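You operate a simulated robot arm through the tools that you are given. There is no shell and no other tool.

Carry out the task below with a simulated two-armed robot. There is one attempt and no reset: what you move stays moved.

Task
Wipe up the spill on the table top with the yellow cloth and put it back.

It is judged by the outcome, as a careful person would: the job done as asked, and still so three seconds after it is handed in. It fails if anything else is knocked over, pushed out of place, dropped, spilled or broken. Flat cloth is picked up by pressing the open fingertips on it (5 to 10 N) and closing them slowly along it; thin cloth reads only 2 to 8 mm in the jaws.

Robot
Two 7-joint arms with two-finger parallel grippers on one trunk, on a base that moves. Base frame: it is fixed to the floor where the robot stands at the start and does not move with it; the origin is under the middle of the robot, x ahead of it, y to its left, z up. Lengths are in mm, angles in degrees, forces in N, time in s.
The left shoulder is at the start at [50, 177, 1029], the right one opposite. With the tool pointing down near the work surface each hand reaches from about 220 to 700 mm from the robot's upright axis, wherever it stands, measured 20 degrees to its own side. Places, roughly: yellow cloth [2500, 2750, 750]. Payload 3.43 kg a hand.
The TCP of each hand is the grasp point between the finger pads, 34 mm short of the fingertips. In the tool frame z runs along the fingers and y along their closing line. The gripper opens to 128 mm. The fingers are 24 mm wide and 12 mm thick; the gripper's body (48 by 130 mm) begins 96 mm behind the TCP.
Orientation is that of the tool frame in the base frame, as a unit quaternion [x, y, z, w]. With the fingers straight down and closing along the base's y, the tool's x points along the base's -x, its y along +y and its z along -z.

Tools
- The arms move only by the tool jog_arm. It takes "left_increments", "right_increments" or both (then of equal length, played together; a hand with none holds still); each is a list of rows, each a list of 6 numbers: the shift along the tool's x, y, z in units of 400 mm (1.0 is 400 mm), then the turn, a rotation vector about the tool's x, y, z in units of 120 degrees (1.0 is 120 degrees). In form: [[dx, dy, dz, rx, ry, rz], ...]. A call has 1 to 20 rows; each row is the pose to reach, as a shift and turn from the pose commanded when the call began, along the tool's axes at that moment. "left_jaw" and "right_jaw" are, for a hand that has rows, the gripper command, from -1 (shut) to 1 (fully open), values between in proportion, set as the call begins (left out, the last holds). A call with a number of a shift or a turn outside -1 to 1 is refused whole. Rows are played at 5 a second. More than 50 mm and 8.6 degrees between two rows, or a gripper value outside its range, and nothing of the call is played. Where a pose cannot be reached the arm comes as near as it can. A force on the tool above 40 N (or 10 N above the force at the start of the call, whichever is more), or a blocked arm, ends the call early, and 0.2 s more pass. The fingers move at their own pace (about 108 mm/s each) and stop on an object; they squeeze with about 44 N. The grip force told is the motor's: it shows also when the fingers shut on nothing. Time passes only in rows, and 0.2 s behind the last, so rows that repeat a pose let the fingers close. The reply holds the time, the measured pose of the TCP, the force on the tool along the base axes, the opening and the grip force, in the units named above and with some noise, with the torque about the TCP (base axes, N m) and any sound that the robot's microphone picked up.
- Cameras (640 x 400 px; columns grow to the right, rows downward): "scene" is now at [161.9, -9.1, 1201.3]; the picture's right is [0.02, -1.00, 0.00], its down [-0.58, -0.01, -0.81] and it looks along [0.81, 0.02, -0.59] (base axes); focal length 292 px, centre (320, 200). "left" rides on the left gripper at [76, 11, -160] in its tool frame; the picture's right is [-0.15, 0.99, 0.00], its down [-0.88, -0.13, -0.46] and it looks along [-0.45, -0.07, 0.89] (tool axes); focal length 234 px, centre (320, 200). "right" rides on the right gripper at [76, -11, -160] in its tool frame; the picture's right is [0.15, 0.99, 0.00], its down [-0.88, 0.13, -0.46] and it looks along [-0.45, 0.07, 0.89] (tool axes); focal length 234 px, centre (320, 200). There is no depth. A picture from a camera that has moved, and an enlarged one, comes with that camera's place and axes in the base frame and with its lens. The place of the scene camera against the robot may be out by one fixed shift of up to 18 mm in any direction.
- camera(camera): a new picture of that camera. No time passes.
- lift_body(by): slides the trunk up (or, below 0, down) by that many mm; the arms and the scene camera ride with it, the base frame stays. It gives what a move gives, with no picture.
- roll_base(legs): drives the robot by 1 to 6 legs, each [ahead, turn to the left] in mm and degrees, along the robot's own axes; the way and the turn of a leg run together, so that a leg with both is an arc; at most 1500 mm and 180 degrees a leg. The arms and the cameras ride along, it lands a little off, and it stops where it bumps. It gives what a move gives.
- head_to(pan, tilt): turns the head with the scene camera to pan (to the left, within 80 degrees either way) and tilt (down, from -29 to 69), counted from straight ahead of the robot. It gives what a move gives.
- zoom(camera, box): a new picture of the part [left, top, right, bottom] of that camera's present view, enlarged. No time passes.
- job_done(): hands the job in; it is judged then, once.

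Places have to be worked out from the pictures, the camera data and where the tool is seen. Open the grippers and draw the arms clear of the work before you hand the job in, unless the task says otherwise.

The tools are called after "Call:" as a command line: name --argument value ..., lists and objects as JSON in quotes. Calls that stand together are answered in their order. jog_arm: Moves the arms, as the interface text tells. Its arguments: {"type":"object","properties":{"left_increments":{"type":"array"},"left_jaw":{"type":"number"},"right_increments":{"type":"array"},"right_jaw":{"type":"number"}},"required":[]} The other tools are called the same way: lift_body (by) moves the trunk up or down; roll_base (legs) drives the base; head_to (pan, tilt) turns the head that bears the scene camera; camera (camera) takes a picture; zoom (camera, box) takes an enlarged picture of a part of a camera's view; job_done () hands the job in.

At the start:

```text
t: 0.0
left_tool_pos: [497.4, 169.7, 955.3]
left_orientation: [-0.002, 1.0, 0.001, 0.002]
left_wrist_force: [-0.2, 0.1, 0.3]
left_ft_torque: [-0.01, 0.03, 0.0]
left_finger_gap: 127.9
left_finger_force: 0.0
right_tool_pos: [484.5, -150.9, 885.0]
right_orientation: [-0.002, 1.0, -0.001, 0.0]
right_wrist_force: [-0.4, 0.3, 0.4]
right_ft_torque: [-0.01, -0.01, 0.02]
right_finger_gap: 128.0
right_finger_force: 0.2
trunk travel left (down, up): [-200.0, 201.0]
robot x, y, heading: [0.2, 0.5, 0.0]
head pan, tilt (commanded): [1.1, 35.8]
```

scene: 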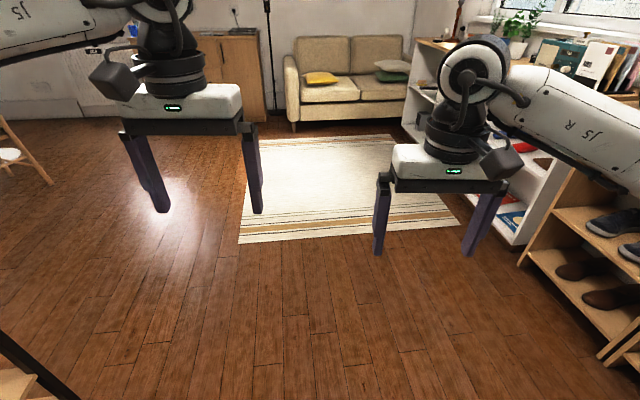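
right: 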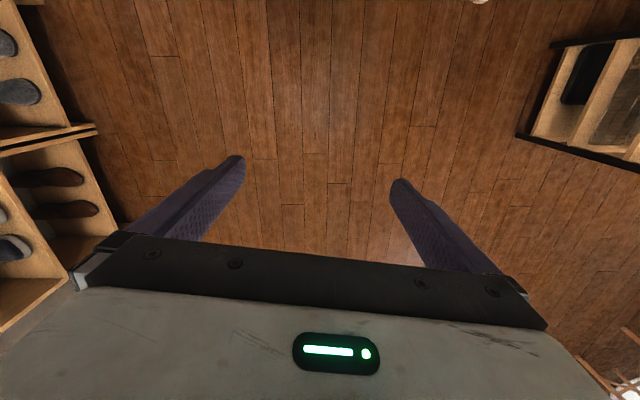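
left: 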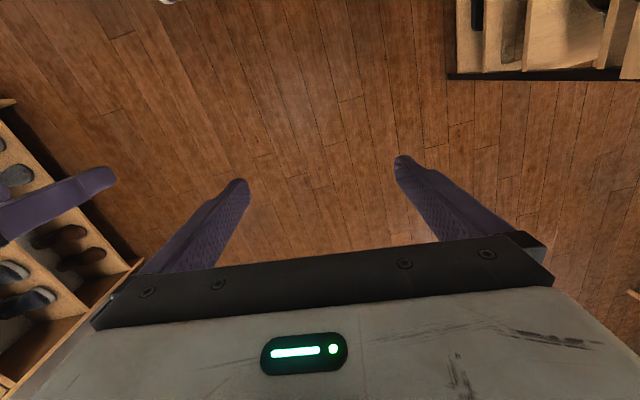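

The start view shows a living room, and the cloth is said to be near [2500, 2750, 750], ahead and to the left. I turn the head left to look that way.

Call:
head_to --pan 48 --tilt 12

```text
t: 1.1
left_tool_pos: [497.8, 168.5, 955.3]
left_orientation: [-0.003, 1.0, 0.0, 0.001]
left_wrist_force: [-0.4, 0.0, 0.0]
left_ft_torque: [0.01, 0.0, 0.02]
left_finger_gap: 128.1
left_finger_force: 0.0
right_tool_pos: [485.4, -151.6, 885.6]
right_orientation: [-0.002, 1.0, 0.0, 0.0]
right_wrist_force: [0.1, -0.5, -0.6]
right_ft_torque: [-0.01, -0.01, 0.02]
right_finger_gap: 127.9
right_finger_force: 0.0
trunk travel left (down, up): [-200.0, 201.0]
robot x, y, heading: [2.6, 4.2, 0.0]
head pan, tilt (commanded): [48.0, 12.0]
```

The head is turned; I take a picture toward the cloth.

Call:
camera --camera "scene"

```text
taken
camera scene: at [136.7, 58.4, 1239.4], right [0.74, -0.67, 0.0], down [-0.14, -0.15, -0.98], along [0.66, 0.73, -0.21], focal length 292 px, centre (320, 200)
```

scene: 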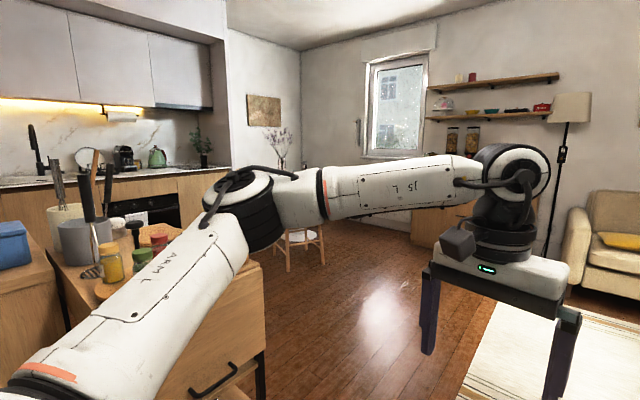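

The left arm hides the place where the cloth should be (about pixel (316,180)). The floor within reach is clear, so I turn the base toward it so that I can look between the arms.

Call:
roll_base --legs '[[0, 45]]'

Call:
head_to --pan 0 --tilt 20

Call:
camera --camera "scene"

```text
t: 3.6
left_tool_pos: [228.6, 473.6, 954.6]
left_orientation: [-0.389, 0.921, 0.0, 0.001]
left_wrist_force: [0.6, 0.1, -0.1]
left_ft_torque: [-0.02, -0.04, 0.04]
left_finger_gap: 128.2
left_finger_force: 0.0
right_tool_pos: [448.2, 239.9, 886.6]
right_orientation: [-0.388, 0.922, 0.0, 0.0]
right_wrist_force: [-0.9, 0.1, -0.6]
right_ft_torque: [0.03, 0.0, 0.01]
right_finger_gap: 127.9
right_finger_force: 0.1
trunk travel left (down, up): [-200.0, 201.0]
robot x, y, heading: [-0.3, 1.0, 45.3]
head pan, tilt (commanded): [48.0, 12.0]
```

```text
t: 4.8
left_tool_pos: [228.6, 473.7, 954.3]
left_orientation: [-0.388, 0.922, 0.0, 0.001]
left_wrist_force: [-0.3, 0.4, -0.5]
left_ft_torque: [-0.02, -0.02, 0.02]
left_finger_gap: 128.0
left_finger_force: 0.1
right_tool_pos: [447.5, 240.1, 885.4]
right_orientation: [-0.389, 0.921, -0.001, 0.0]
right_wrist_force: [-0.6, -0.1, -0.3]
right_ft_torque: [-0.04, -0.01, 0.0]
right_finger_gap: 128.0
right_finger_force: 0.1
trunk travel left (down, up): [-200.0, 201.0]
robot x, y, heading: [2.6, 2.3, 45.4]
head pan, tilt (commanded): [0.0, 20.0]
```

```text
taken
camera scene: at [118.7, 105.5, 1226.4], right [0.71, -0.7, 0.0], down [-0.24, -0.24, -0.94], along [0.66, 0.67, -0.34], focal length 292 px, centre (320, 200)
```

scene: 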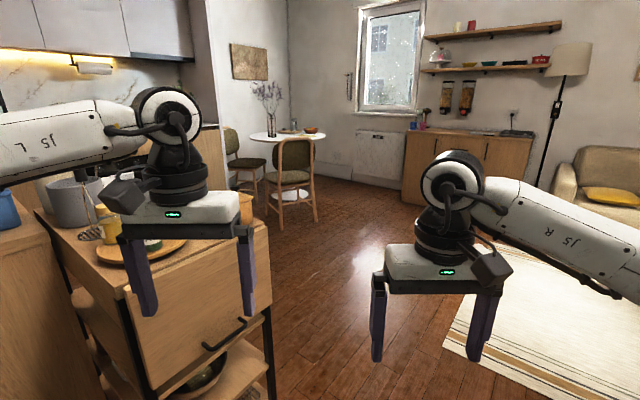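

A small round white table with a vase and two chairs stands far ahead; the cloth place projects to about pixel (307,137), on that table. I zoom there.

Call:
zoom --camera "scene" --box '[210, 70, 370, 240]'

Call:
zoom --camera "scene" --box '[245, 115, 335, 155]'

```text
2.35 times, centred on (290, 155) of scene
camera zoom: at [118.7, 105.5, 1226.4], right [0.71, -0.7, 0.0], down [-0.24, -0.24, -0.94], along [0.66, 0.67, -0.34], focal length 687 px, centre (391, 306)
```

zoom: 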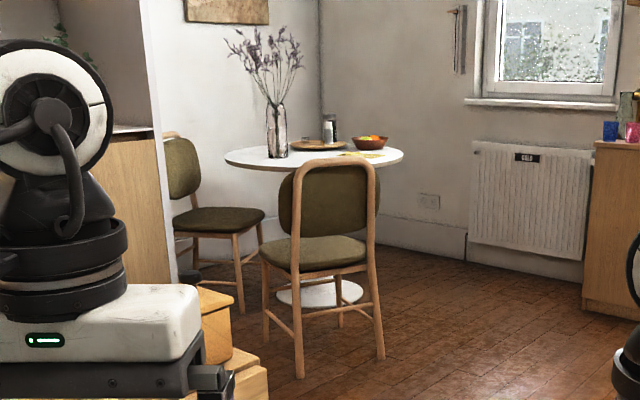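

```text
7.11 times, centred on (290, 135) of scene
camera zoom: at [118.7, 105.5, 1226.4], right [0.71, -0.7, 0.0], down [-0.24, -0.24, -0.94], along [0.66, 0.67, -0.34], focal length 2076 px, centre (533, 662)
```

zoom: 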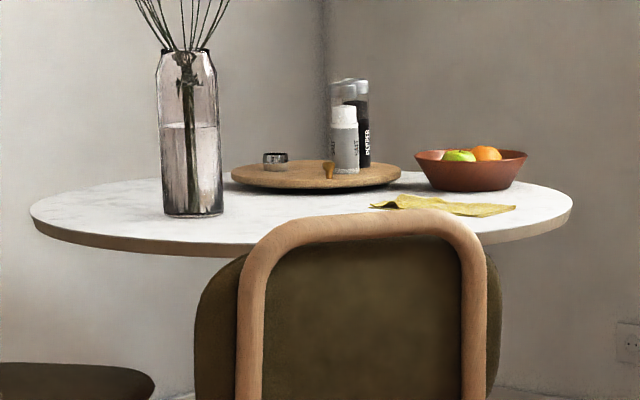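

The cloth lies on a round table (centre about [2400, 2985], about 900 mm across) with a vase, condiments tray, fruit bowl and a chair on its near side. I drive on a line at heading about 32° that clears the cart on the left and the rug, then look again.

Call:
roll_base --legs '[[0, -14], [1450, 0]]'

Call:
head_to --pan 25 --tilt 18

Call:
camera --camera "scene"

```text
t: 12.8
left_tool_pos: [1571.5, 1153.9, 955.3]
left_orientation: [-0.271, 0.963, 0.0, 0.001]
left_wrist_force: [0.4, 0.3, -0.1]
left_ft_torque: [0.01, -0.01, -0.02]
left_finger_gap: 128.0
left_finger_force: 0.1
right_tool_pos: [1726.3, 873.2, 885.5]
right_orientation: [-0.27, 0.963, 0.0, 0.001]
right_wrist_force: [-0.9, -0.2, 0.0]
right_ft_torque: [0.01, 0.02, -0.02]
right_finger_gap: 127.9
right_finger_force: 0.1
trunk travel left (down, up): [-200.0, 201.0]
robot x, y, heading: [1232.7, 747.5, 31.1]
head pan, tilt (commanded): [0.0, 20.0]
```

```text
t: 13.7
left_tool_pos: [1570.0, 1153.2, 955.0]
left_orientation: [-0.271, 0.963, 0.0, 0.002]
left_wrist_force: [-0.4, -0.2, -0.2]
left_ft_torque: [0.02, 0.01, -0.01]
left_finger_gap: 127.9
left_finger_force: 0.0
right_tool_pos: [1726.7, 872.7, 884.9]
right_orientation: [-0.271, 0.963, 0.0, 0.0]
right_wrist_force: [-0.3, 0.7, 0.1]
right_ft_torque: [0.0, -0.01, 0.02]
right_finger_gap: 128.2
right_finger_force: 0.1
trunk travel left (down, up): [-200.0, 201.0]
robot x, y, heading: [1231.1, 750.5, 30.8]
head pan, tilt (commanded): [25.0, 18.0]
```

```text
taken
camera scene: at [1348.6, 854.1, 1229.6], right [0.83, -0.56, 0.0], down [-0.17, -0.26, -0.95], along [0.53, 0.79, -0.31], focal length 292 px, centre (320, 200)
```

scene: 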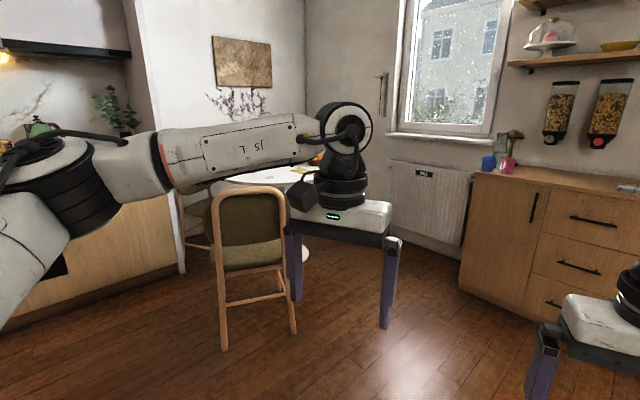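

The chair's rear right leg stands near [1985, 2050] and the cabinet corner near [3135, 1755], leaving a gap between. I drive on to about [2440, 1460], then turn to face the table.

Call:
roll_base --legs '[[1400, 0], [0, 60]]'

Call:
head_to --pan 0 --tilt 25

Call:
camera --camera "scene"

```text
t: 23.3
left_tool_pos: [2216.2, 1967.0, 956.2]
left_orientation: [0.726, -0.687, -0.001, -0.001]
left_wrist_force: [-0.3, -0.4, -0.9]
left_ft_torque: [0.04, 0.01, -0.04]
left_finger_gap: 127.8
left_finger_force: 0.0
right_tool_pos: [2535.7, 1971.0, 885.0]
right_orientation: [0.726, -0.688, 0.0, 0.0]
right_wrist_force: [0.3, 0.0, -0.5]
right_ft_torque: [0.0, 0.02, -0.01]
right_finger_gap: 128.0
right_finger_force: 0.1
trunk travel left (down, up): [-200.0, 201.0]
robot x, y, heading: [2408.3, 1481.3, 92.9]
head pan, tilt (commanded): [25.0, 18.0]
```

```text
t: 24.2
left_tool_pos: [2216.8, 1966.3, 954.8]
left_orientation: [0.726, -0.688, -0.001, -0.001]
left_wrist_force: [0.0, -0.4, -0.5]
left_ft_torque: [-0.01, -0.03, 0.02]
left_finger_gap: 128.1
left_finger_force: 0.0
right_tool_pos: [2536.4, 1969.9, 885.6]
right_orientation: [0.726, -0.688, 0.0, 0.0]
right_wrist_force: [0.8, -0.1, -0.2]
right_ft_torque: [0.03, 0.0, 0.0]
right_finger_gap: 128.0
right_finger_force: 0.1
trunk travel left (down, up): [-200.0, 201.0]
robot x, y, heading: [2409.0, 1479.2, 92.9]
head pan, tilt (commanded): [0.0, 25.0]
```

```text
taken
camera scene: at [2406.3, 1629.2, 1218.3], right [1.0, 0.05, 0.0], down [0.02, -0.42, -0.91], along [-0.05, 0.91, -0.42], focal length 292 px, centre (320, 200)
```

scene: 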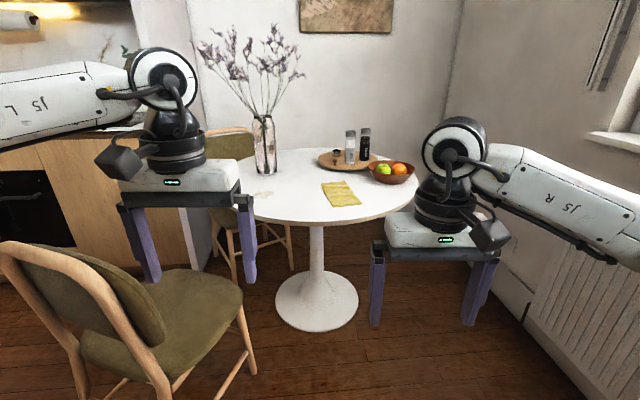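

Now the table is open before me: cloth at pixel (341,194), and something faint near (263,195). I zoom in on the table top.

Call:
zoom --camera "scene" --box '[230, 130, 430, 240]'

Call:
zoom --camera "scene" --box '[235, 165, 315, 225]'

```text
3.20 times, centred on (330, 185) of scene
camera zoom: at [2406.3, 1629.2, 1218.3], right [1.0, 0.05, 0.0], down [0.02, -0.42, -0.91], along [-0.05, 0.91, -0.42], focal length 934 px, centre (288, 248)
```

zoom: 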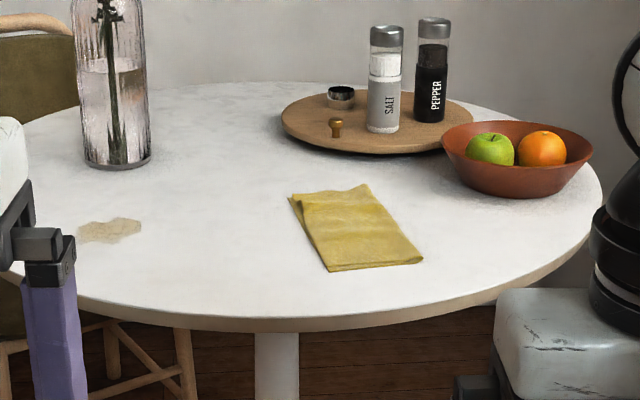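

```text
6.67 times, centred on (275, 195) of scene
camera zoom: at [2406.3, 1629.2, 1218.3], right [1.0, 0.05, 0.0], down [0.02, -0.42, -0.91], along [-0.05, 0.91, -0.42], focal length 1947 px, centre (620, 233)
```

zoom: 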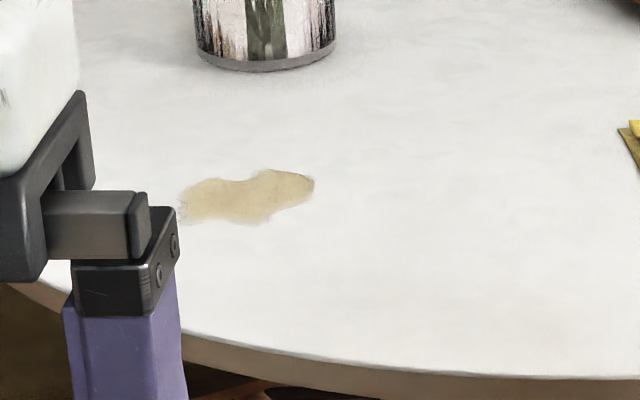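

The spill is a beige puddle near [2130, 2675], the folded cloth lies about [2350–2512, 2573–2844] (centre about [2438, 2690]), the vase at [2085, 2935], the bowl at [2658, 2840]. Before I drive in I fold the right arm back and up, and look down to see how wide the base is.

Call:
jog_arm --right_increments '[[0.06, -0.06, -0.05, 0, 0, 0], [0.12, -0.12, -0.1, 0, 0, 0], [0.18, -0.18, -0.15, 0, 0, 0], [0.24, -0.24, -0.2, 0, 0, 0], [0.3, -0.3, -0.25, 0, 0, 0]]'

Call:
head_to --pan 20 --tilt 69

Call:
camera --camera "scene"

```text
t: 25.4
left_tool_pos: [2216.7, 1965.9, 955.3]
left_orientation: [0.726, -0.687, -0.001, 0.0]
left_wrist_force: [-0.2, 0.4, -0.5]
left_ft_torque: [0.0, 0.0, 0.03]
left_finger_gap: 128.0
left_finger_force: 0.1
right_tool_pos: [2663.9, 1853.9, 985.3]
right_orientation: [0.726, -0.688, 0.0, 0.0]
right_wrist_force: [-0.2, 0.8, -0.3]
right_ft_torque: [-0.01, -0.02, 0.02]
right_finger_gap: 127.9
right_finger_force: 0.0
trunk travel left (down, up): [-200.0, 201.0]
robot x, y, heading: [2409.6, 1477.5, 93.0]
head pan, tilt (commanded): [0.0, 25.0]
```

```text
t: 26.5
left_tool_pos: [2217.0, 1966.3, 955.3]
left_orientation: [0.726, -0.688, 0.0, -0.001]
left_wrist_force: [0.4, 0.3, -0.1]
left_ft_torque: [0.03, 0.03, -0.03]
left_finger_gap: 128.2
left_finger_force: 0.1
right_tool_pos: [2661.9, 1855.1, 986.0]
right_orientation: [0.726, -0.688, 0.0, 0.0]
right_wrist_force: [0.0, -0.2, -0.2]
right_ft_torque: [-0.03, 0.0, 0.0]
right_finger_gap: 128.5
right_finger_force: 0.0
trunk travel left (down, up): [-200.0, 201.0]
robot x, y, heading: [2408.2, 1477.5, 92.8]
head pan, tilt (commanded): [20.0, 68.8]
```

```text
taken
camera scene: at [2389.2, 1588.8, 1158.9], right [0.92, 0.39, 0.0], down [0.36, -0.86, -0.36], along [-0.14, 0.33, -0.93], focal length 292 px, centre (320, 200)
```

scene: 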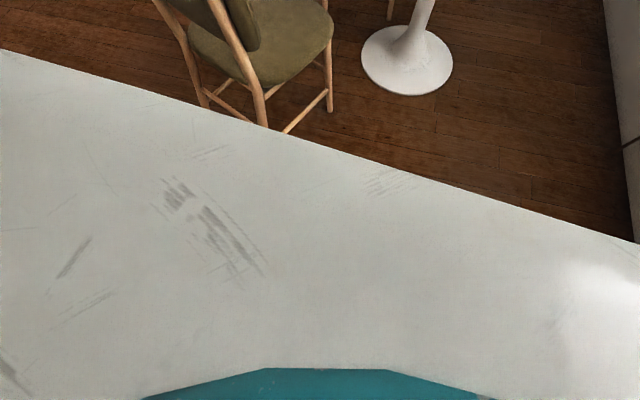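

The white surface close below the camera hides the base, so I check the wrist cameras, whose top rows look back toward the robot's own foot.

Call:
zoom --camera "left" --box '[0, 0, 640, 200]'

Call:
zoom --camera "right" --box '[0, 0, 640, 200]'

```text
1.00 times, centred on (320, 100) of left (not enlarged: the box is as wide or as high as the picture)
camera zoom: at [2209.1, 1890.1, 1114.0], right [-1.0, 0.09, 0.0], down [0.08, 0.89, 0.46], along [0.04, 0.46, -0.89], focal length 234 px, centre (320, 300)
```

zoom: 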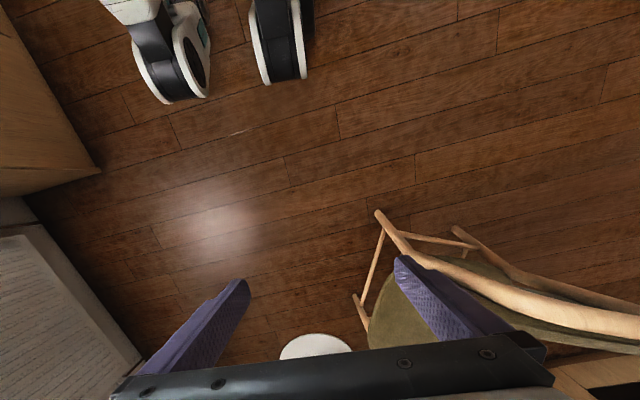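

```text
1.00 times, centred on (320, 100) of right (not enlarged: the box is as wide or as high as the picture)
camera zoom: at [2677.2, 1781.3, 1143.9], right [-0.98, -0.2, 0.0], down [-0.18, 0.87, 0.46], along [-0.09, 0.45, -0.89], focal length 234 px, centre (320, 300)
```

zoom: 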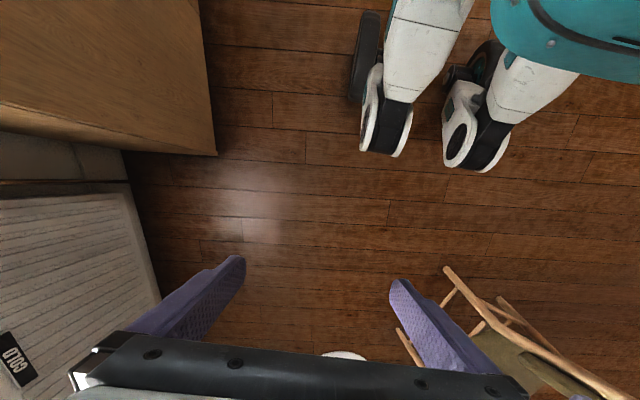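

The robot's foot is slim (knees about 210 mm ahead of the axis, ±150 mm wide), so there is ample room beside the chair. I drive up to about [2430, 2110] facing the table.

Call:
roll_base --legs '[[0, -5], [630, 0], [0, 2]]'

Call:
head_to --pan 0 --tilt 45

Call:
camera --camera "scene"

Call:
camera --camera "left"

```text
t: 30.9
left_tool_pos: [2261.6, 2616.9, 954.2]
left_orientation: [0.71, -0.705, -0.001, 0.0]
left_wrist_force: [0.2, -0.4, -0.3]
left_ft_torque: [0.0, 0.0, -0.02]
left_finger_gap: 128.0
left_finger_force: 0.2
right_tool_pos: [2702.5, 2485.9, 985.0]
right_orientation: [0.71, -0.705, 0.0, 0.0]
right_wrist_force: [-0.3, 0.2, 0.5]
right_ft_torque: [0.03, -0.02, 0.04]
right_finger_gap: 127.6
right_finger_force: 0.1
trunk travel left (down, up): [-200.0, 201.0]
robot x, y, heading: [2432.3, 2121.8, 90.3]
head pan, tilt (commanded): [20.0, 68.8]
```

```text
t: 31.8
left_tool_pos: [2262.1, 2617.1, 955.2]
left_orientation: [0.709, -0.705, -0.001, -0.001]
left_wrist_force: [1.3, -0.8, -0.3]
left_ft_torque: [-0.02, 0.01, 0.01]
left_finger_gap: 128.2
left_finger_force: 0.1
right_tool_pos: [2703.2, 2485.6, 986.4]
right_orientation: [0.71, -0.704, 0.0, 0.0]
right_wrist_force: [-1.0, -0.5, -0.1]
right_ft_torque: [0.0, 0.02, -0.01]
right_finger_gap: 128.0
right_finger_force: 0.1
trunk travel left (down, up): [-200.0, 201.0]
robot x, y, heading: [2429.6, 2121.9, 89.9]
head pan, tilt (commanded): [0.0, 45.0]
```

```text
taken
camera scene: at [2436.3, 2260.9, 1187.6], right [1.0, 0.0, 0.0], down [0.0, -0.71, -0.71], along [0.0, 0.71, -0.71], focal length 292 px, centre (320, 200)
```

scene: 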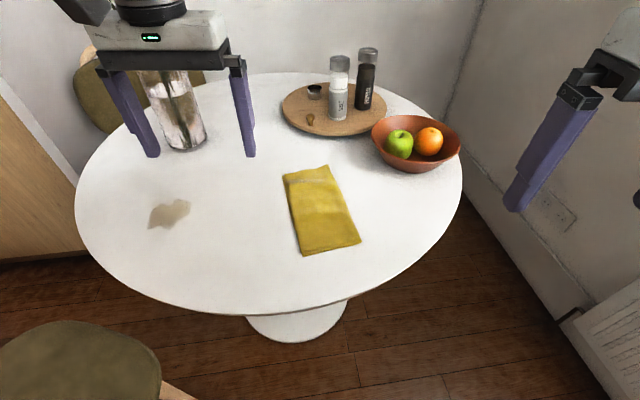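

```text
taken
camera left: at [2250.9, 2541.4, 1114.0], right [-0.99, 0.14, 0.0], down [0.12, 0.88, 0.46], along [0.06, 0.45, -0.89], focal length 234 px, centre (320, 200)
```

left: 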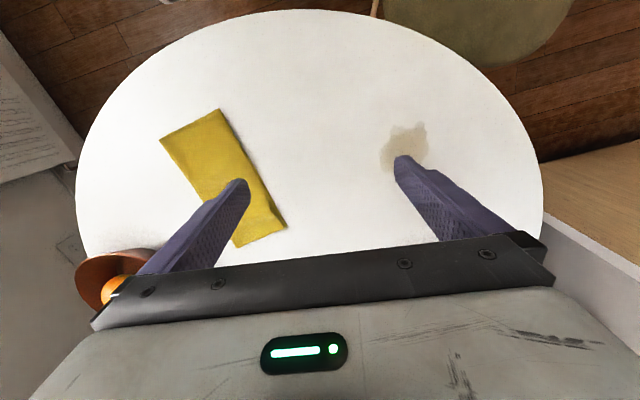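

From the wrist camera the cloth's corners are about [2505,2585], [2402,2557], [2343,2771], [2444,2805] and the spill centre about [2128, 2655]. I zoom in on the cloth and the spill for detail.

Call:
zoom --camera "scene" --box '[260, 150, 380, 270]'

Call:
zoom --camera "scene" --box '[120, 170, 220, 250]'

```text
3.33 times, centred on (320, 210) of scene
camera zoom: at [2436.3, 2260.9, 1187.6], right [1.0, 0.0, 0.0], down [0.0, -0.71, -0.71], along [0.0, 0.71, -0.71], focal length 973 px, centre (320, 167)
```

zoom: 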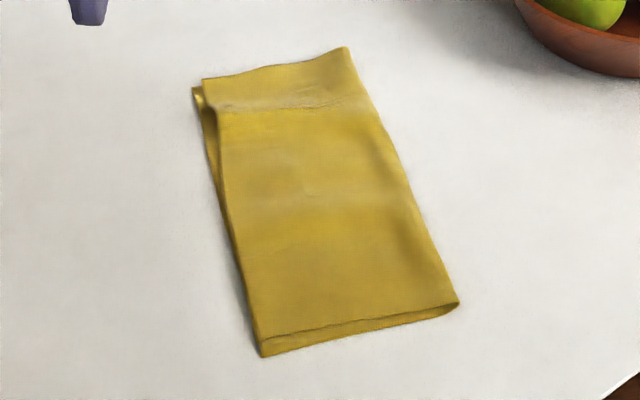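

```text
5.00 times, centred on (170, 210) of scene
camera zoom: at [2436.3, 2260.9, 1187.6], right [1.0, 0.0, 0.0], down [0.0, -0.71, -0.71], along [0.0, 0.71, -0.71], focal length 1460 px, centre (1070, 150)
```

zoom: 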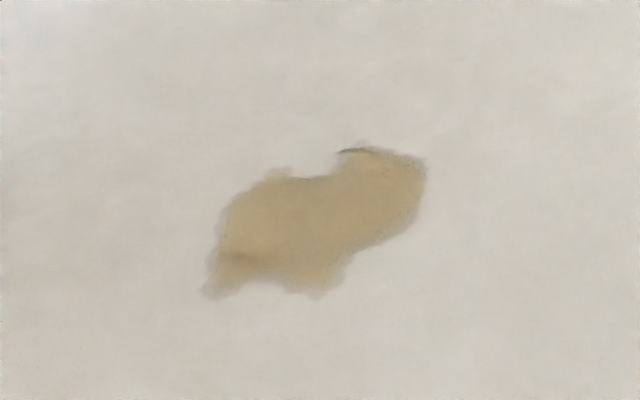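

The cloth is folded double, with its long axis turned about 15° from the table's depth direction. I bring the left hand over its centre [2424, 2680] at z 850, turned to match, with the jaws half open (64 mm).

Call:
jog_arm --left_increments '[[-0.0315, -0.081, -0.0525, 0, 0, -0.0256], [-0.063, -0.162, 0.0, 0, 0, -0.0512], [-0.0945, -0.243, 0.09, 0, 0, -0.0768], [-0.126, -0.324, 0.18, 0, 0, -0.1024], [-0.1575, -0.405, 0.2625, 0, 0, -0.128], [-0.1575, -0.405, 0.2625, 0, 0, -0.128]]' --left_jaw 0.0

Call:
camera --camera "left"

Call:
camera --camera "scene"

```text
t: 33.2
left_tool_pos: [2421.9, 2685.4, 853.1]
left_orientation: [0.798, -0.603, -0.001, -0.002]
left_wrist_force: [-0.1, -0.5, -0.6]
left_ft_torque: [0.03, -0.02, 0.04]
left_finger_gap: 64.2
left_finger_force: 0.2
right_tool_pos: [2701.6, 2485.0, 985.2]
right_orientation: [0.71, -0.705, 0.0, 0.0]
right_wrist_force: [-0.6, 0.3, -0.2]
right_ft_torque: [-0.01, -0.06, -0.05]
right_finger_gap: 128.1
right_finger_force: 0.0
trunk travel left (down, up): [-200.0, 201.0]
robot x, y, heading: [2434.5, 2118.0, 89.9]
head pan, tilt (commanded): [0.0, 45.0]
```

```text
taken
camera left: at [2432.0, 2608.1, 1012.7], right [-0.99, -0.13, 0.0], down [-0.11, 0.88, 0.46], along [-0.06, 0.45, -0.89], focal length 234 px, centre (320, 200)
```

left: 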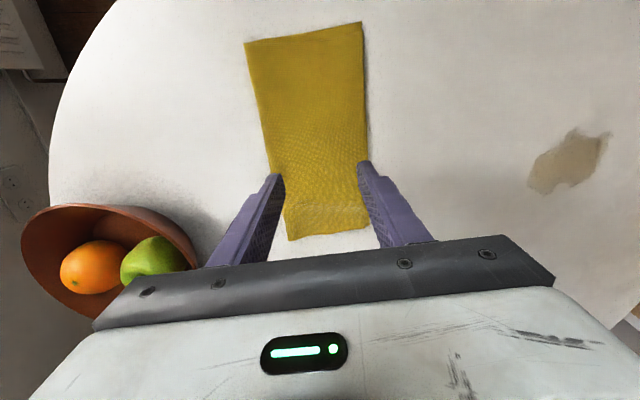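

```text
taken
camera scene: at [2436.3, 2260.9, 1187.7], right [1.0, 0.0, 0.0], down [0.0, -0.71, -0.71], along [0.0, 0.71, -0.71], focal length 292 px, centre (320, 200)
```

scene: 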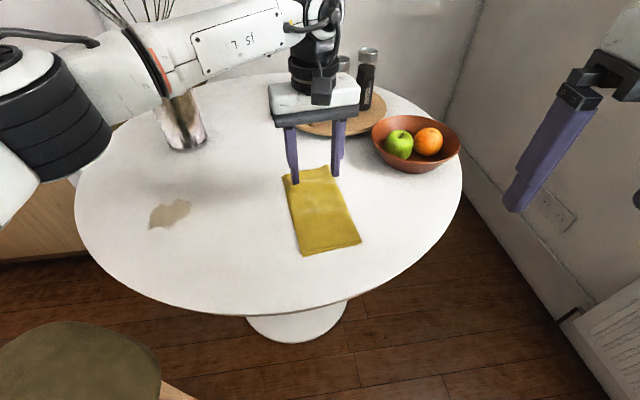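

The hand is well centred over the cloth. Before committing, I check where the dried flowers spread, since the left arm will work close by them at the spill.

Call:
head_to --pan 25 --tilt 10

Call:
camera --camera "scene"

```text
t: 34.2
left_tool_pos: [2422.0, 2685.2, 853.7]
left_orientation: [0.798, -0.603, -0.001, 0.0]
left_wrist_force: [-0.5, -0.1, 0.0]
left_ft_torque: [-0.01, 0.0, -0.02]
left_finger_gap: 64.1
left_finger_force: 0.1
right_tool_pos: [2702.9, 2485.5, 985.7]
right_orientation: [0.71, -0.705, 0.001, 0.0]
right_wrist_force: [-0.3, 0.5, -0.2]
right_ft_torque: [-0.01, -0.02, 0.0]
right_finger_gap: 127.9
right_finger_force: 0.0
trunk travel left (down, up): [-200.0, 201.0]
robot x, y, heading: [2434.8, 2122.4, 90.0]
head pan, tilt (commanded): [25.0, 10.0]
```

```text
taken
camera scene: at [2397.1, 2263.8, 1242.6], right [0.91, 0.42, 0.0], down [0.07, -0.16, -0.98], along [-0.42, 0.89, -0.17], focal length 292 px, centre (320, 200)
```

scene: 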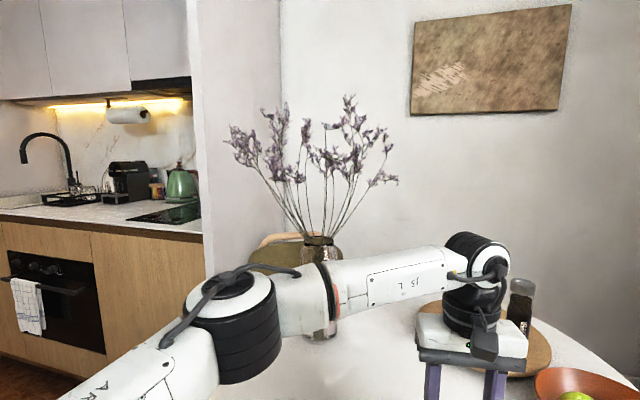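

The flowers all hang above about z 1155 and the wrist top will be near z 1050 when wiping, so the arm stays clear of them. I now lower the open fingers toward the cloth, first to just above it.

Call:
jog_arm --left_increments '[[0, 0, 0.05, 0, 0, 0], [0, 0, 0.1, 0, 0, 0], [0, 0, 0.125, 0, 0, 0], [0, 0, 0.125, 0, 0, 0]]'

Call:
camera --camera "left"

Call:
head_to --pan 0 --tilt 45

Call:
zoom --camera "scene" --box '[240, 120, 400, 260]'

```text
t: 35.2
left_tool_pos: [2424.0, 2684.5, 801.6]
left_orientation: [0.798, -0.603, 0.0, 0.0]
left_wrist_force: [1.4, 1.2, -0.1]
left_ft_torque: [0.01, -0.01, -0.01]
left_finger_gap: 63.9
left_finger_force: 0.1
right_tool_pos: [2702.8, 2485.5, 984.9]
right_orientation: [0.71, -0.704, 0.0, 0.001]
right_wrist_force: [0.2, -0.1, -0.3]
right_ft_torque: [-0.03, 0.01, 0.0]
right_finger_gap: 128.0
right_finger_force: 0.1
trunk travel left (down, up): [-200.0, 201.0]
robot x, y, heading: [2429.4, 2113.5, 90.0]
head pan, tilt (commanded): [25.0, 10.0]
```

```text
taken
camera left: at [2433.3, 2606.9, 960.5], right [-0.99, -0.13, 0.0], down [-0.11, 0.88, 0.46], along [-0.06, 0.45, -0.89], focal length 234 px, centre (320, 200)
```

left: 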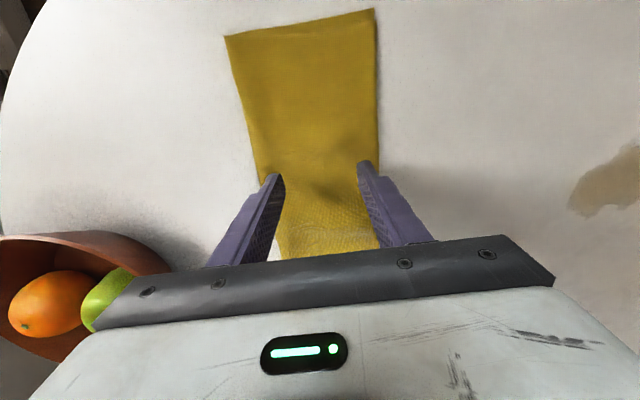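

```text
t: 36.2
left_tool_pos: [2423.4, 2683.3, 801.8]
left_orientation: [0.797, -0.604, -0.001, 0.0]
left_wrist_force: [0.3, -0.8, -0.6]
left_ft_torque: [0.0, -0.04, 0.01]
left_finger_gap: 64.0
left_finger_force: 0.0
right_tool_pos: [2702.7, 2487.0, 986.7]
right_orientation: [0.709, -0.705, 0.0, 0.0]
right_wrist_force: [0.3, -0.9, -0.2]
right_ft_torque: [-0.02, 0.0, 0.01]
right_finger_gap: 127.9
right_finger_force: 0.0
trunk travel left (down, up): [-200.0, 201.0]
robot x, y, heading: [2431.0, 2122.5, 90.1]
head pan, tilt (commanded): [0.0, 45.0]
```

```text
2.86 times, centred on (320, 190) of scene
camera zoom: at [2436.3, 2260.9, 1187.7], right [1.0, 0.0, 0.0], down [0.0, -0.71, -0.71], along [0.0, 0.71, -0.71], focal length 834 px, centre (320, 229)
```

zoom: 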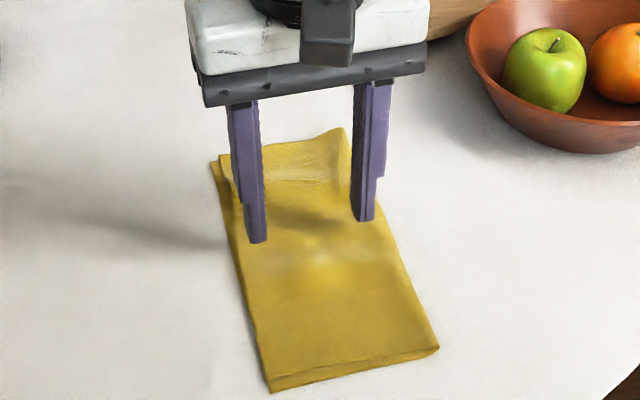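

The tips straddle the cloth's middle well. I lower in small steps to feel for contact.

Call:
jog_arm --left_increments '[[0, 0, 0.0125, 0, 0, 0], [0, 0, 0.025, 0, 0, 0], [0, 0, 0.025, 0, 0, 0]]'

```text
t: 37.0
left_tool_pos: [2422.5, 2681.8, 790.6]
left_orientation: [0.798, -0.603, 0.0, -0.001]
left_wrist_force: [0.0, 0.6, -0.3]
left_ft_torque: [0.0, 0.01, 0.0]
left_finger_gap: 63.8
left_finger_force: 0.0
right_tool_pos: [2703.2, 2486.3, 986.1]
right_orientation: [0.709, -0.705, 0.001, 0.0]
right_wrist_force: [1.1, -0.1, -0.6]
right_ft_torque: [0.0, -0.04, 0.01]
right_finger_gap: 128.0
right_finger_force: 0.1
trunk travel left (down, up): [-200.0, 201.0]
robot x, y, heading: [2433.1, 2121.1, 90.1]
head pan, tilt (commanded): [0.0, 45.0]
```

No contact yet at z 790.6. I go on down in 2 mm steps.

Call:
jog_arm --left_increments '[[0, 0, 0.005, 0, 0, 0], [0, 0, 0.01, 0, 0, 0], [0, 0, 0.01, 0, 0, 0]]'

```text
t: 37.8
left_tool_pos: [2422.3, 2681.2, 786.0]
left_orientation: [0.798, -0.603, -0.002, 0.0]
left_wrist_force: [0.4, 1.2, 3.7]
left_ft_torque: [-0.02, 0.11, 0.01]
left_finger_gap: 63.8
left_finger_force: 0.1
right_tool_pos: [2703.0, 2485.2, 985.9]
right_orientation: [0.709, -0.705, 0.0, 0.0]
right_wrist_force: [-0.7, -0.3, 0.2]
right_ft_torque: [0.01, 0.0, -0.01]
right_finger_gap: 127.8
right_finger_force: 0.0
trunk travel left (down, up): [-200.0, 201.0]
robot x, y, heading: [2432.7, 2118.8, 90.0]
head pan, tilt (commanded): [0.0, 45.0]
```

Contact: 3.7 N at z 786. I press about 1 mm more to reach 5–10 N.

Call:
jog_arm --left_increments '[[0, 0, 0.0025, 0, 0, 0], [0, 0, 0.0025, 0, 0, 0]]'

```text
t: 38.4
left_tool_pos: [2423.5, 2683.3, 786.7]
left_orientation: [0.798, -0.603, -0.002, -0.001]
left_wrist_force: [-1.1, 0.7, 7.7]
left_ft_torque: [-0.09, 0.26, -0.03]
left_finger_gap: 64.0
left_finger_force: 0.1
right_tool_pos: [2702.9, 2485.7, 985.6]
right_orientation: [0.709, -0.705, 0.0, 0.0]
right_wrist_force: [-0.5, -0.5, -1.1]
right_ft_torque: [-0.03, -0.02, 0.0]
right_finger_gap: 128.2
right_finger_force: 0.1
trunk travel left (down, up): [-200.0, 201.0]
robot x, y, heading: [2430.9, 2120.7, 90.4]
head pan, tilt (commanded): [0.0, 45.0]
```

The force is 7.7 N but the torque shows it all rests on the left finger. I tilt the hand by about 1° so the right finger bears as well.

Call:
jog_arm --left_increments '[[0, 0, 0, -0.006, 0, 0], [0, 0, 0, -0.01, 0, 0], [0, 0, 0, -0.01, 0, 0]]'

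```text
t: 39.2
left_tool_pos: [2423.1, 2681.6, 786.0]
left_orientation: [0.798, -0.603, -0.009, 0.006]
left_wrist_force: [1.2, 1.8, 11.8]
left_ft_torque: [0.15, -0.54, 0.09]
left_finger_gap: 64.2
left_finger_force: 0.2
right_tool_pos: [2702.2, 2485.9, 985.4]
right_orientation: [0.709, -0.705, -0.001, -0.001]
right_wrist_force: [0.1, -0.1, 1.1]
right_ft_torque: [-0.02, 0.01, -0.03]
right_finger_gap: 127.7
right_finger_force: 0.1
trunk travel left (down, up): [-200.0, 201.0]
robot x, y, heading: [2429.6, 2120.8, 89.8]
head pan, tilt (commanded): [0.0, 45.0]
```

Overdone: now it rests on the right finger. I turn back by about 0.75°.

Call:
jog_arm --left_increments '[[0, 0, 0, 0.0063, 0, 0], [0, 0, 0, 0.0063, 0, 0]]'

```text
t: 39.8
left_tool_pos: [2422.8, 2682.6, 786.2]
left_orientation: [0.797, -0.603, -0.003, 0.002]
left_wrist_force: [2.0, 2.1, 12.8]
left_ft_torque: [0.08, -0.19, -0.02]
left_finger_gap: 64.1
left_finger_force: 0.1
right_tool_pos: [2703.7, 2484.6, 986.8]
right_orientation: [0.71, -0.704, -0.001, -0.001]
right_wrist_force: [-0.7, -0.6, -0.5]
right_ft_torque: [0.01, 0.01, 0.03]
right_finger_gap: 128.0
right_finger_force: 0.1
trunk travel left (down, up): [-200.0, 201.0]
robot x, y, heading: [2430.1, 2123.6, 90.2]
head pan, tilt (commanded): [0.0, 45.0]
```

Both fingers bear now at 12.8 N; I ease up about 0.6 mm and begin closing slowly.

Call:
jog_arm --left_increments '[[0, 0, -0.0015, 0, 0, 0], [0, 0, -0.0015, 0, 0, 0]]' --left_jaw -0.1

```text
t: 40.4
left_tool_pos: [2422.1, 2681.9, 786.8]
left_orientation: [0.798, -0.603, -0.004, 0.003]
left_wrist_force: [0.6, 1.0, 7.8]
left_ft_torque: [0.02, -0.06, -0.02]
left_finger_gap: 56.8
left_finger_force: 0.0
right_tool_pos: [2703.3, 2485.9, 985.0]
right_orientation: [0.709, -0.705, 0.001, 0.0]
right_wrist_force: [-0.8, -0.2, 0.4]
right_ft_torque: [-0.01, -0.02, -0.01]
right_finger_gap: 127.9
right_finger_force: 0.0
trunk travel left (down, up): [-200.0, 201.0]
robot x, y, heading: [2431.3, 2122.5, 89.9]
head pan, tilt (commanded): [0.0, 45.0]
```

Force 7.8 N, evenly shared, gap 57 mm. I continue closing in small steps.

Call:
jog_arm --left_increments '[[0, 0, 0, 0, 0, 0], [0, 0, 0, 0, 0, 0]]' --left_jaw -0.22

Call:
jog_arm --left_increments '[[0, 0, 0, 0, 0, 0], [0, 0, 0, 0, 0, 0]]' --left_jaw -0.34

Call:
camera --camera "left"

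```text
t: 41.0
left_tool_pos: [2422.9, 2680.9, 785.8]
left_orientation: [0.797, -0.604, -0.003, 0.002]
left_wrist_force: [-0.6, -0.8, 5.6]
left_ft_torque: [0.0, -0.01, 0.0]
left_finger_gap: 49.3
left_finger_force: 0.0
right_tool_pos: [2702.9, 2484.9, 984.9]
right_orientation: [0.709, -0.705, 0.0, -0.001]
right_wrist_force: [-1.0, 0.7, 0.0]
right_ft_torque: [0.01, 0.02, 0.0]
right_finger_gap: 128.2
right_finger_force: 0.0
trunk travel left (down, up): [-200.0, 201.0]
robot x, y, heading: [2429.3, 2118.3, 89.6]
head pan, tilt (commanded): [0.0, 45.0]
```

```text
t: 41.6
left_tool_pos: [2423.5, 2682.8, 785.5]
left_orientation: [0.798, -0.603, -0.003, 0.002]
left_wrist_force: [-0.2, 0.4, 4.9]
left_ft_torque: [-0.02, -0.02, 0.0]
left_finger_gap: 41.3
left_finger_force: 0.2
right_tool_pos: [2701.1, 2485.4, 985.6]
right_orientation: [0.709, -0.705, 0.0, 0.0]
right_wrist_force: [-0.1, -0.2, -0.1]
right_ft_torque: [-0.02, 0.01, 0.01]
right_finger_gap: 128.1
right_finger_force: 0.0
trunk travel left (down, up): [-200.0, 201.0]
robot x, y, heading: [2431.4, 2123.2, 90.1]
head pan, tilt (commanded): [0.0, 45.0]
```

```text
taken
camera left: at [2434.1, 2605.7, 945.3], right [-0.99, -0.13, 0.01], down [-0.11, 0.88, 0.46], along [-0.07, 0.45, -0.89], focal length 234 px, centre (320, 200)
```

left: 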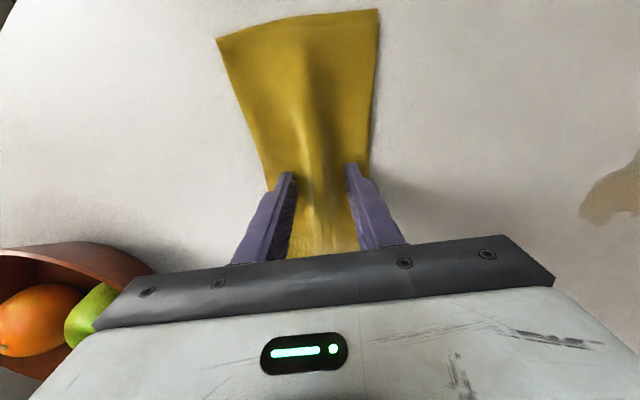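

The cloth is gathering into a ridge between the fingers, force about 5 N. I press slightly more (0.3 mm) and go on closing.

Call:
jog_arm --left_increments '[[0, 0, 0.001, 0, 0, 0], [0, 0, 0.001, 0, 0, 0]]' --left_jaw -0.46

Call:
jog_arm --left_increments '[[0, 0, 0, 0, 0, 0], [0, 0, 0, 0, 0, 0]]' --left_jaw -0.58

Call:
jog_arm --left_increments '[[0, 0, 0, 0, 0, 0], [0, 0, 0, 0, 0, 0]]' --left_jaw -0.7

Call:
camera --camera "left"

```text
t: 42.2
left_tool_pos: [2423.3, 2682.4, 786.0]
left_orientation: [0.797, -0.603, -0.004, 0.001]
left_wrist_force: [-0.3, 1.4, 9.3]
left_ft_torque: [-0.01, 0.08, -0.01]
left_finger_gap: 33.9
left_finger_force: 0.0
right_tool_pos: [2703.3, 2485.8, 986.6]
right_orientation: [0.709, -0.705, 0.0, 0.001]
right_wrist_force: [0.3, -0.9, -0.2]
right_ft_torque: [-0.06, 0.03, -0.03]
right_finger_gap: 128.3
right_finger_force: 0.1
trunk travel left (down, up): [-200.0, 201.0]
robot x, y, heading: [2433.8, 2120.8, 90.1]
head pan, tilt (commanded): [0.0, 45.0]
```

```text
t: 42.8
left_tool_pos: [2423.8, 2681.6, 787.2]
left_orientation: [0.798, -0.603, -0.004, 0.001]
left_wrist_force: [0.3, 0.6, 10.6]
left_ft_torque: [-0.04, 0.09, -0.01]
left_finger_gap: 26.3
left_finger_force: 0.0
right_tool_pos: [2702.6, 2485.0, 986.1]
right_orientation: [0.709, -0.705, -0.001, 0.0]
right_wrist_force: [0.3, 0.0, -0.1]
right_ft_torque: [0.0, -0.02, -0.03]
right_finger_gap: 128.0
right_finger_force: 0.2
trunk travel left (down, up): [-200.0, 201.0]
robot x, y, heading: [2434.5, 2119.4, 89.9]
head pan, tilt (commanded): [0.0, 45.0]
```

```text
t: 43.4
left_tool_pos: [2423.0, 2681.3, 787.2]
left_orientation: [0.797, -0.604, -0.004, 0.002]
left_wrist_force: [-0.5, 0.2, 13.0]
left_ft_torque: [-0.03, 0.09, -0.04]
left_finger_gap: 18.8
left_finger_force: 0.1
right_tool_pos: [2701.7, 2485.6, 986.6]
right_orientation: [0.709, -0.705, 0.0, -0.001]
right_wrist_force: [-0.2, 0.6, 0.8]
right_ft_torque: [0.02, 0.02, 0.03]
right_finger_gap: 128.1
right_finger_force: 0.0
trunk travel left (down, up): [-200.0, 201.0]
robot x, y, heading: [2429.4, 2125.0, 90.1]
head pan, tilt (commanded): [0.0, 45.0]
```

```text
taken
camera left: at [2434.2, 2605.0, 945.1], right [-0.99, -0.13, 0.01], down [-0.11, 0.88, 0.46], along [-0.07, 0.45, -0.89], focal length 234 px, centre (320, 200)
```

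left: 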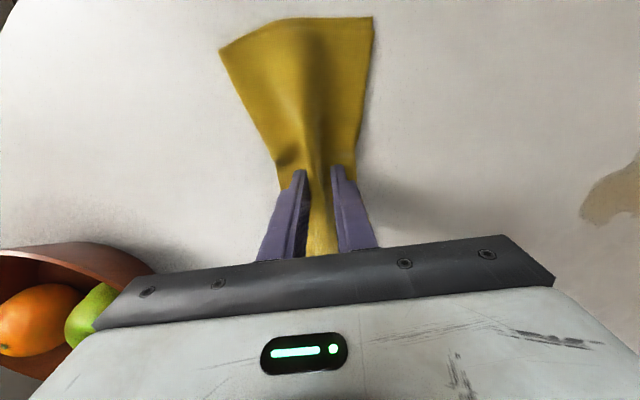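

The cloth bulges well up between the fingers; the force has risen to 13 N, so I ease up half a millimetre while closing on.

Call:
jog_arm --left_increments '[[0, 0, -0.00125, 0, 0, 0], [0, 0, -0.00125, 0, 0, 0]]' --left_jaw -0.82

Call:
jog_arm --left_increments '[[0, 0, 0, 0, 0, 0], [0, 0, 0, 0, 0, 0]]' --left_jaw -0.92

Call:
jog_arm --left_increments '[[0, 0, 0, 0, 0, 0], [0, 0, 0, 0, 0, 0], [0, 0, 0, 0, 0, 0]]' --left_jaw -1.0

Call:
camera --camera "left"

```text
t: 44.0
left_tool_pos: [2423.4, 2680.8, 786.3]
left_orientation: [0.797, -0.604, -0.003, 0.003]
left_wrist_force: [1.2, -0.6, 9.8]
left_ft_torque: [-0.03, 0.06, 0.02]
left_finger_gap: 10.8
left_finger_force: 0.0
right_tool_pos: [2703.9, 2485.8, 985.0]
right_orientation: [0.71, -0.704, -0.001, 0.0]
right_wrist_force: [0.0, 0.2, 0.2]
right_ft_torque: [0.02, -0.02, 0.03]
right_finger_gap: 128.1
right_finger_force: 0.0
trunk travel left (down, up): [-200.0, 201.0]
robot x, y, heading: [2431.0, 2120.7, 90.2]
head pan, tilt (commanded): [0.0, 45.0]
```

```text
t: 44.6
left_tool_pos: [2423.5, 2681.2, 786.1]
left_orientation: [0.797, -0.603, -0.003, 0.002]
left_wrist_force: [-0.5, -1.7, 7.8]
left_ft_torque: [-0.06, 0.08, -0.01]
left_finger_gap: 6.0
left_finger_force: 0.5
right_tool_pos: [2703.0, 2485.2, 985.8]
right_orientation: [0.71, -0.704, 0.0, 0.0]
right_wrist_force: [0.1, 0.2, 0.2]
right_ft_torque: [0.01, -0.02, 0.0]
right_finger_gap: 127.9
right_finger_force: 0.0
trunk travel left (down, up): [-200.0, 201.0]
robot x, y, heading: [2429.6, 2118.9, 90.5]
head pan, tilt (commanded): [0.0, 45.0]
```

```text
t: 45.4
left_tool_pos: [2422.6, 2681.8, 786.1]
left_orientation: [0.798, -0.603, -0.003, 0.002]
left_wrist_force: [-0.6, -1.1, 6.8]
left_ft_torque: [-0.07, 0.06, 0.0]
left_finger_gap: 3.9
left_finger_force: 38.2
right_tool_pos: [2702.7, 2484.4, 985.2]
right_orientation: [0.709, -0.705, 0.0, -0.001]
right_wrist_force: [0.7, -0.8, -0.3]
right_ft_torque: [0.0, -0.01, -0.01]
right_finger_gap: 127.7
right_finger_force: 0.1
trunk travel left (down, up): [-200.0, 201.0]
robot x, y, heading: [2432.9, 2121.0, 90.3]
head pan, tilt (commanded): [0.0, 45.0]
```

```text
taken
camera left: at [2433.8, 2605.5, 945.3], right [-0.99, -0.13, 0.01], down [-0.11, 0.88, 0.46], along [-0.07, 0.45, -0.89], focal length 234 px, centre (320, 200)
```

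left: 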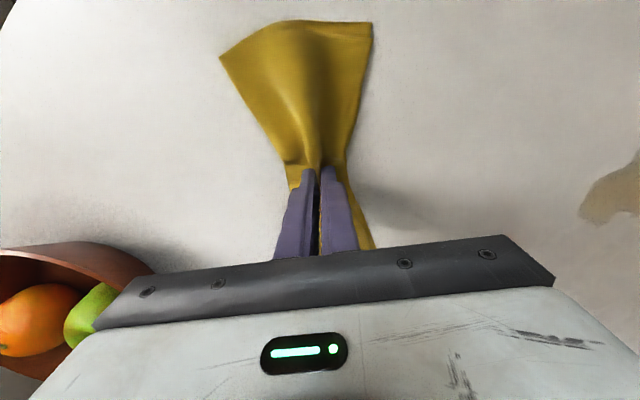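

The jaws hold 3.9 mm of cloth at 38 N. I lift it about 100 mm and look.

Call:
jog_arm --left_increments '[[0, 0, -0.05, 0, 0, 0], [0, 0, -0.1, 0, 0, 0], [0, 0, -0.15, 0, 0, 0], [0, 0, -0.2, 0, 0, 0], [0, 0, -0.25, 0, 0, 0], [0, 0, -0.25, 0, 0, 0]]'

Call:
camera --camera "left"

Call:
camera --camera "scene"

```text
t: 46.8
left_tool_pos: [2424.5, 2682.2, 888.7]
left_orientation: [0.797, -0.603, -0.002, 0.002]
left_wrist_force: [0.8, 0.2, 0.0]
left_ft_torque: [-0.03, 0.02, 0.03]
left_finger_gap: 3.7
left_finger_force: 38.1
right_tool_pos: [2702.2, 2485.2, 985.1]
right_orientation: [0.709, -0.705, 0.001, 0.0]
right_wrist_force: [0.1, 0.6, -0.2]
right_ft_torque: [0.0, 0.0, -0.03]
right_finger_gap: 128.2
right_finger_force: 0.1
trunk travel left (down, up): [-200.0, 201.0]
robot x, y, heading: [2431.6, 2122.3, 90.0]
head pan, tilt (commanded): [0.0, 45.0]
```

```text
taken
camera left: at [2434.9, 2606.1, 1046.9], right [-0.99, -0.13, 0.01], down [-0.11, 0.88, 0.46], along [-0.06, 0.45, -0.89], focal length 234 px, centre (320, 200)
```

left: 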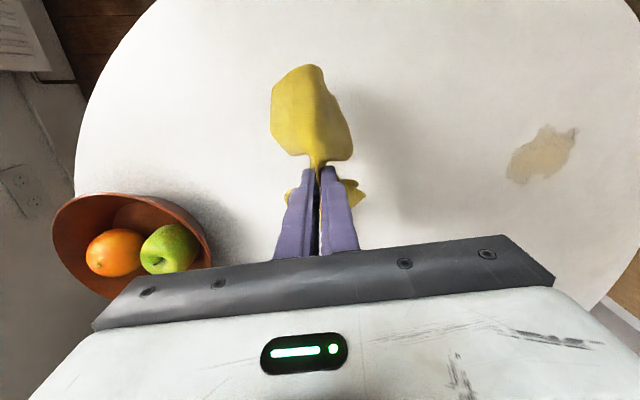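

```text
taken
camera scene: at [2436.3, 2260.9, 1187.7], right [1.0, 0.0, 0.0], down [0.0, -0.71, -0.71], along [0.0, 0.71, -0.71], focal length 292 px, centre (320, 200)
```

scene: 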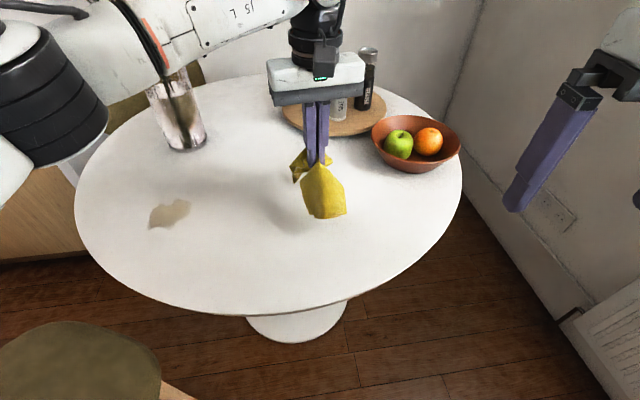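

The cloth hangs by its middle, and the spill is clear at about [2135, 2658] (x 2105–2170, y 2615–2702). I carry the cloth over there at a slightly greater height.

Call:
jog_arm --left_increments '[[-0.0139, 0.0713, -0.04, 0, 0, 0], [-0.0278, 0.1425, -0.05, 0, 0, 0], [-0.0417, 0.2138, -0.05, 0, 0, 0], [-0.0556, 0.285, -0.05, 0, 0, 0], [-0.0695, 0.3563, -0.05, 0, 0, 0], [-0.0834, 0.4275, -0.05, 0, 0, 0], [-0.0973, 0.4988, -0.05, 0, 0, 0], [-0.1112, 0.57, -0.05, 0, 0, 0], [-0.1251, 0.6413, -0.05, 0, 0, 0], [-0.139, 0.7125, -0.05, 0, 0, 0], [-0.139, 0.7125, -0.05, 0, 0, 0]]'

Call:
camera --camera "left"

Call:
camera --camera "scene"

```text
t: 49.2
left_tool_pos: [2134.5, 2657.2, 907.6]
left_orientation: [0.798, -0.603, -0.003, 0.002]
left_wrist_force: [-0.6, -0.8, 0.1]
left_ft_torque: [-0.02, 0.04, 0.02]
left_finger_gap: 3.4
left_finger_force: 38.8
right_tool_pos: [2701.7, 2485.8, 985.2]
right_orientation: [0.71, -0.704, 0.0, 0.0]
right_wrist_force: [-0.1, -0.7, 0.2]
right_ft_torque: [-0.02, -0.05, -0.02]
right_finger_gap: 127.9
right_finger_force: 0.0
trunk travel left (down, up): [-200.0, 201.0]
robot x, y, heading: [2431.8, 2121.4, 90.3]
head pan, tilt (commanded): [0.0, 45.0]
```

```text
taken
camera left: at [2145.5, 2581.3, 1066.3], right [-0.99, -0.13, 0.01], down [-0.11, 0.88, 0.46], along [-0.07, 0.45, -0.89], focal length 234 px, centre (320, 200)
```

left: 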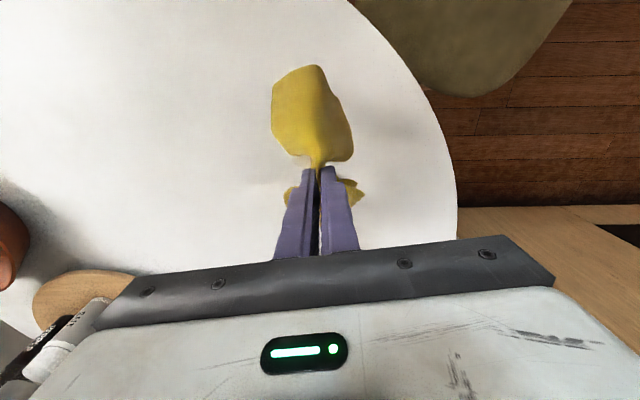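

```text
taken
camera scene: at [2436.3, 2260.9, 1187.7], right [1.0, 0.0, 0.0], down [0.0, -0.71, -0.71], along [0.0, 0.71, -0.71], focal length 292 px, centre (320, 200)
```

scene: 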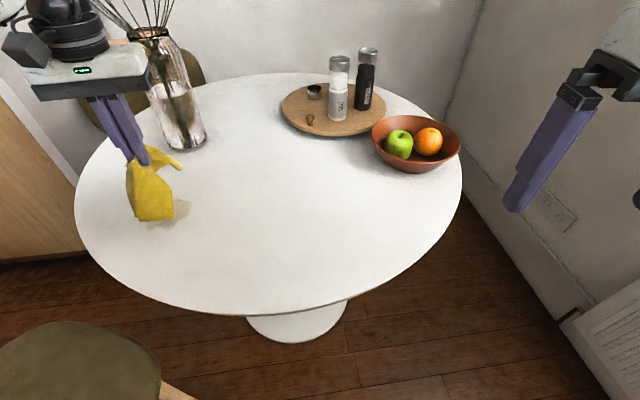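

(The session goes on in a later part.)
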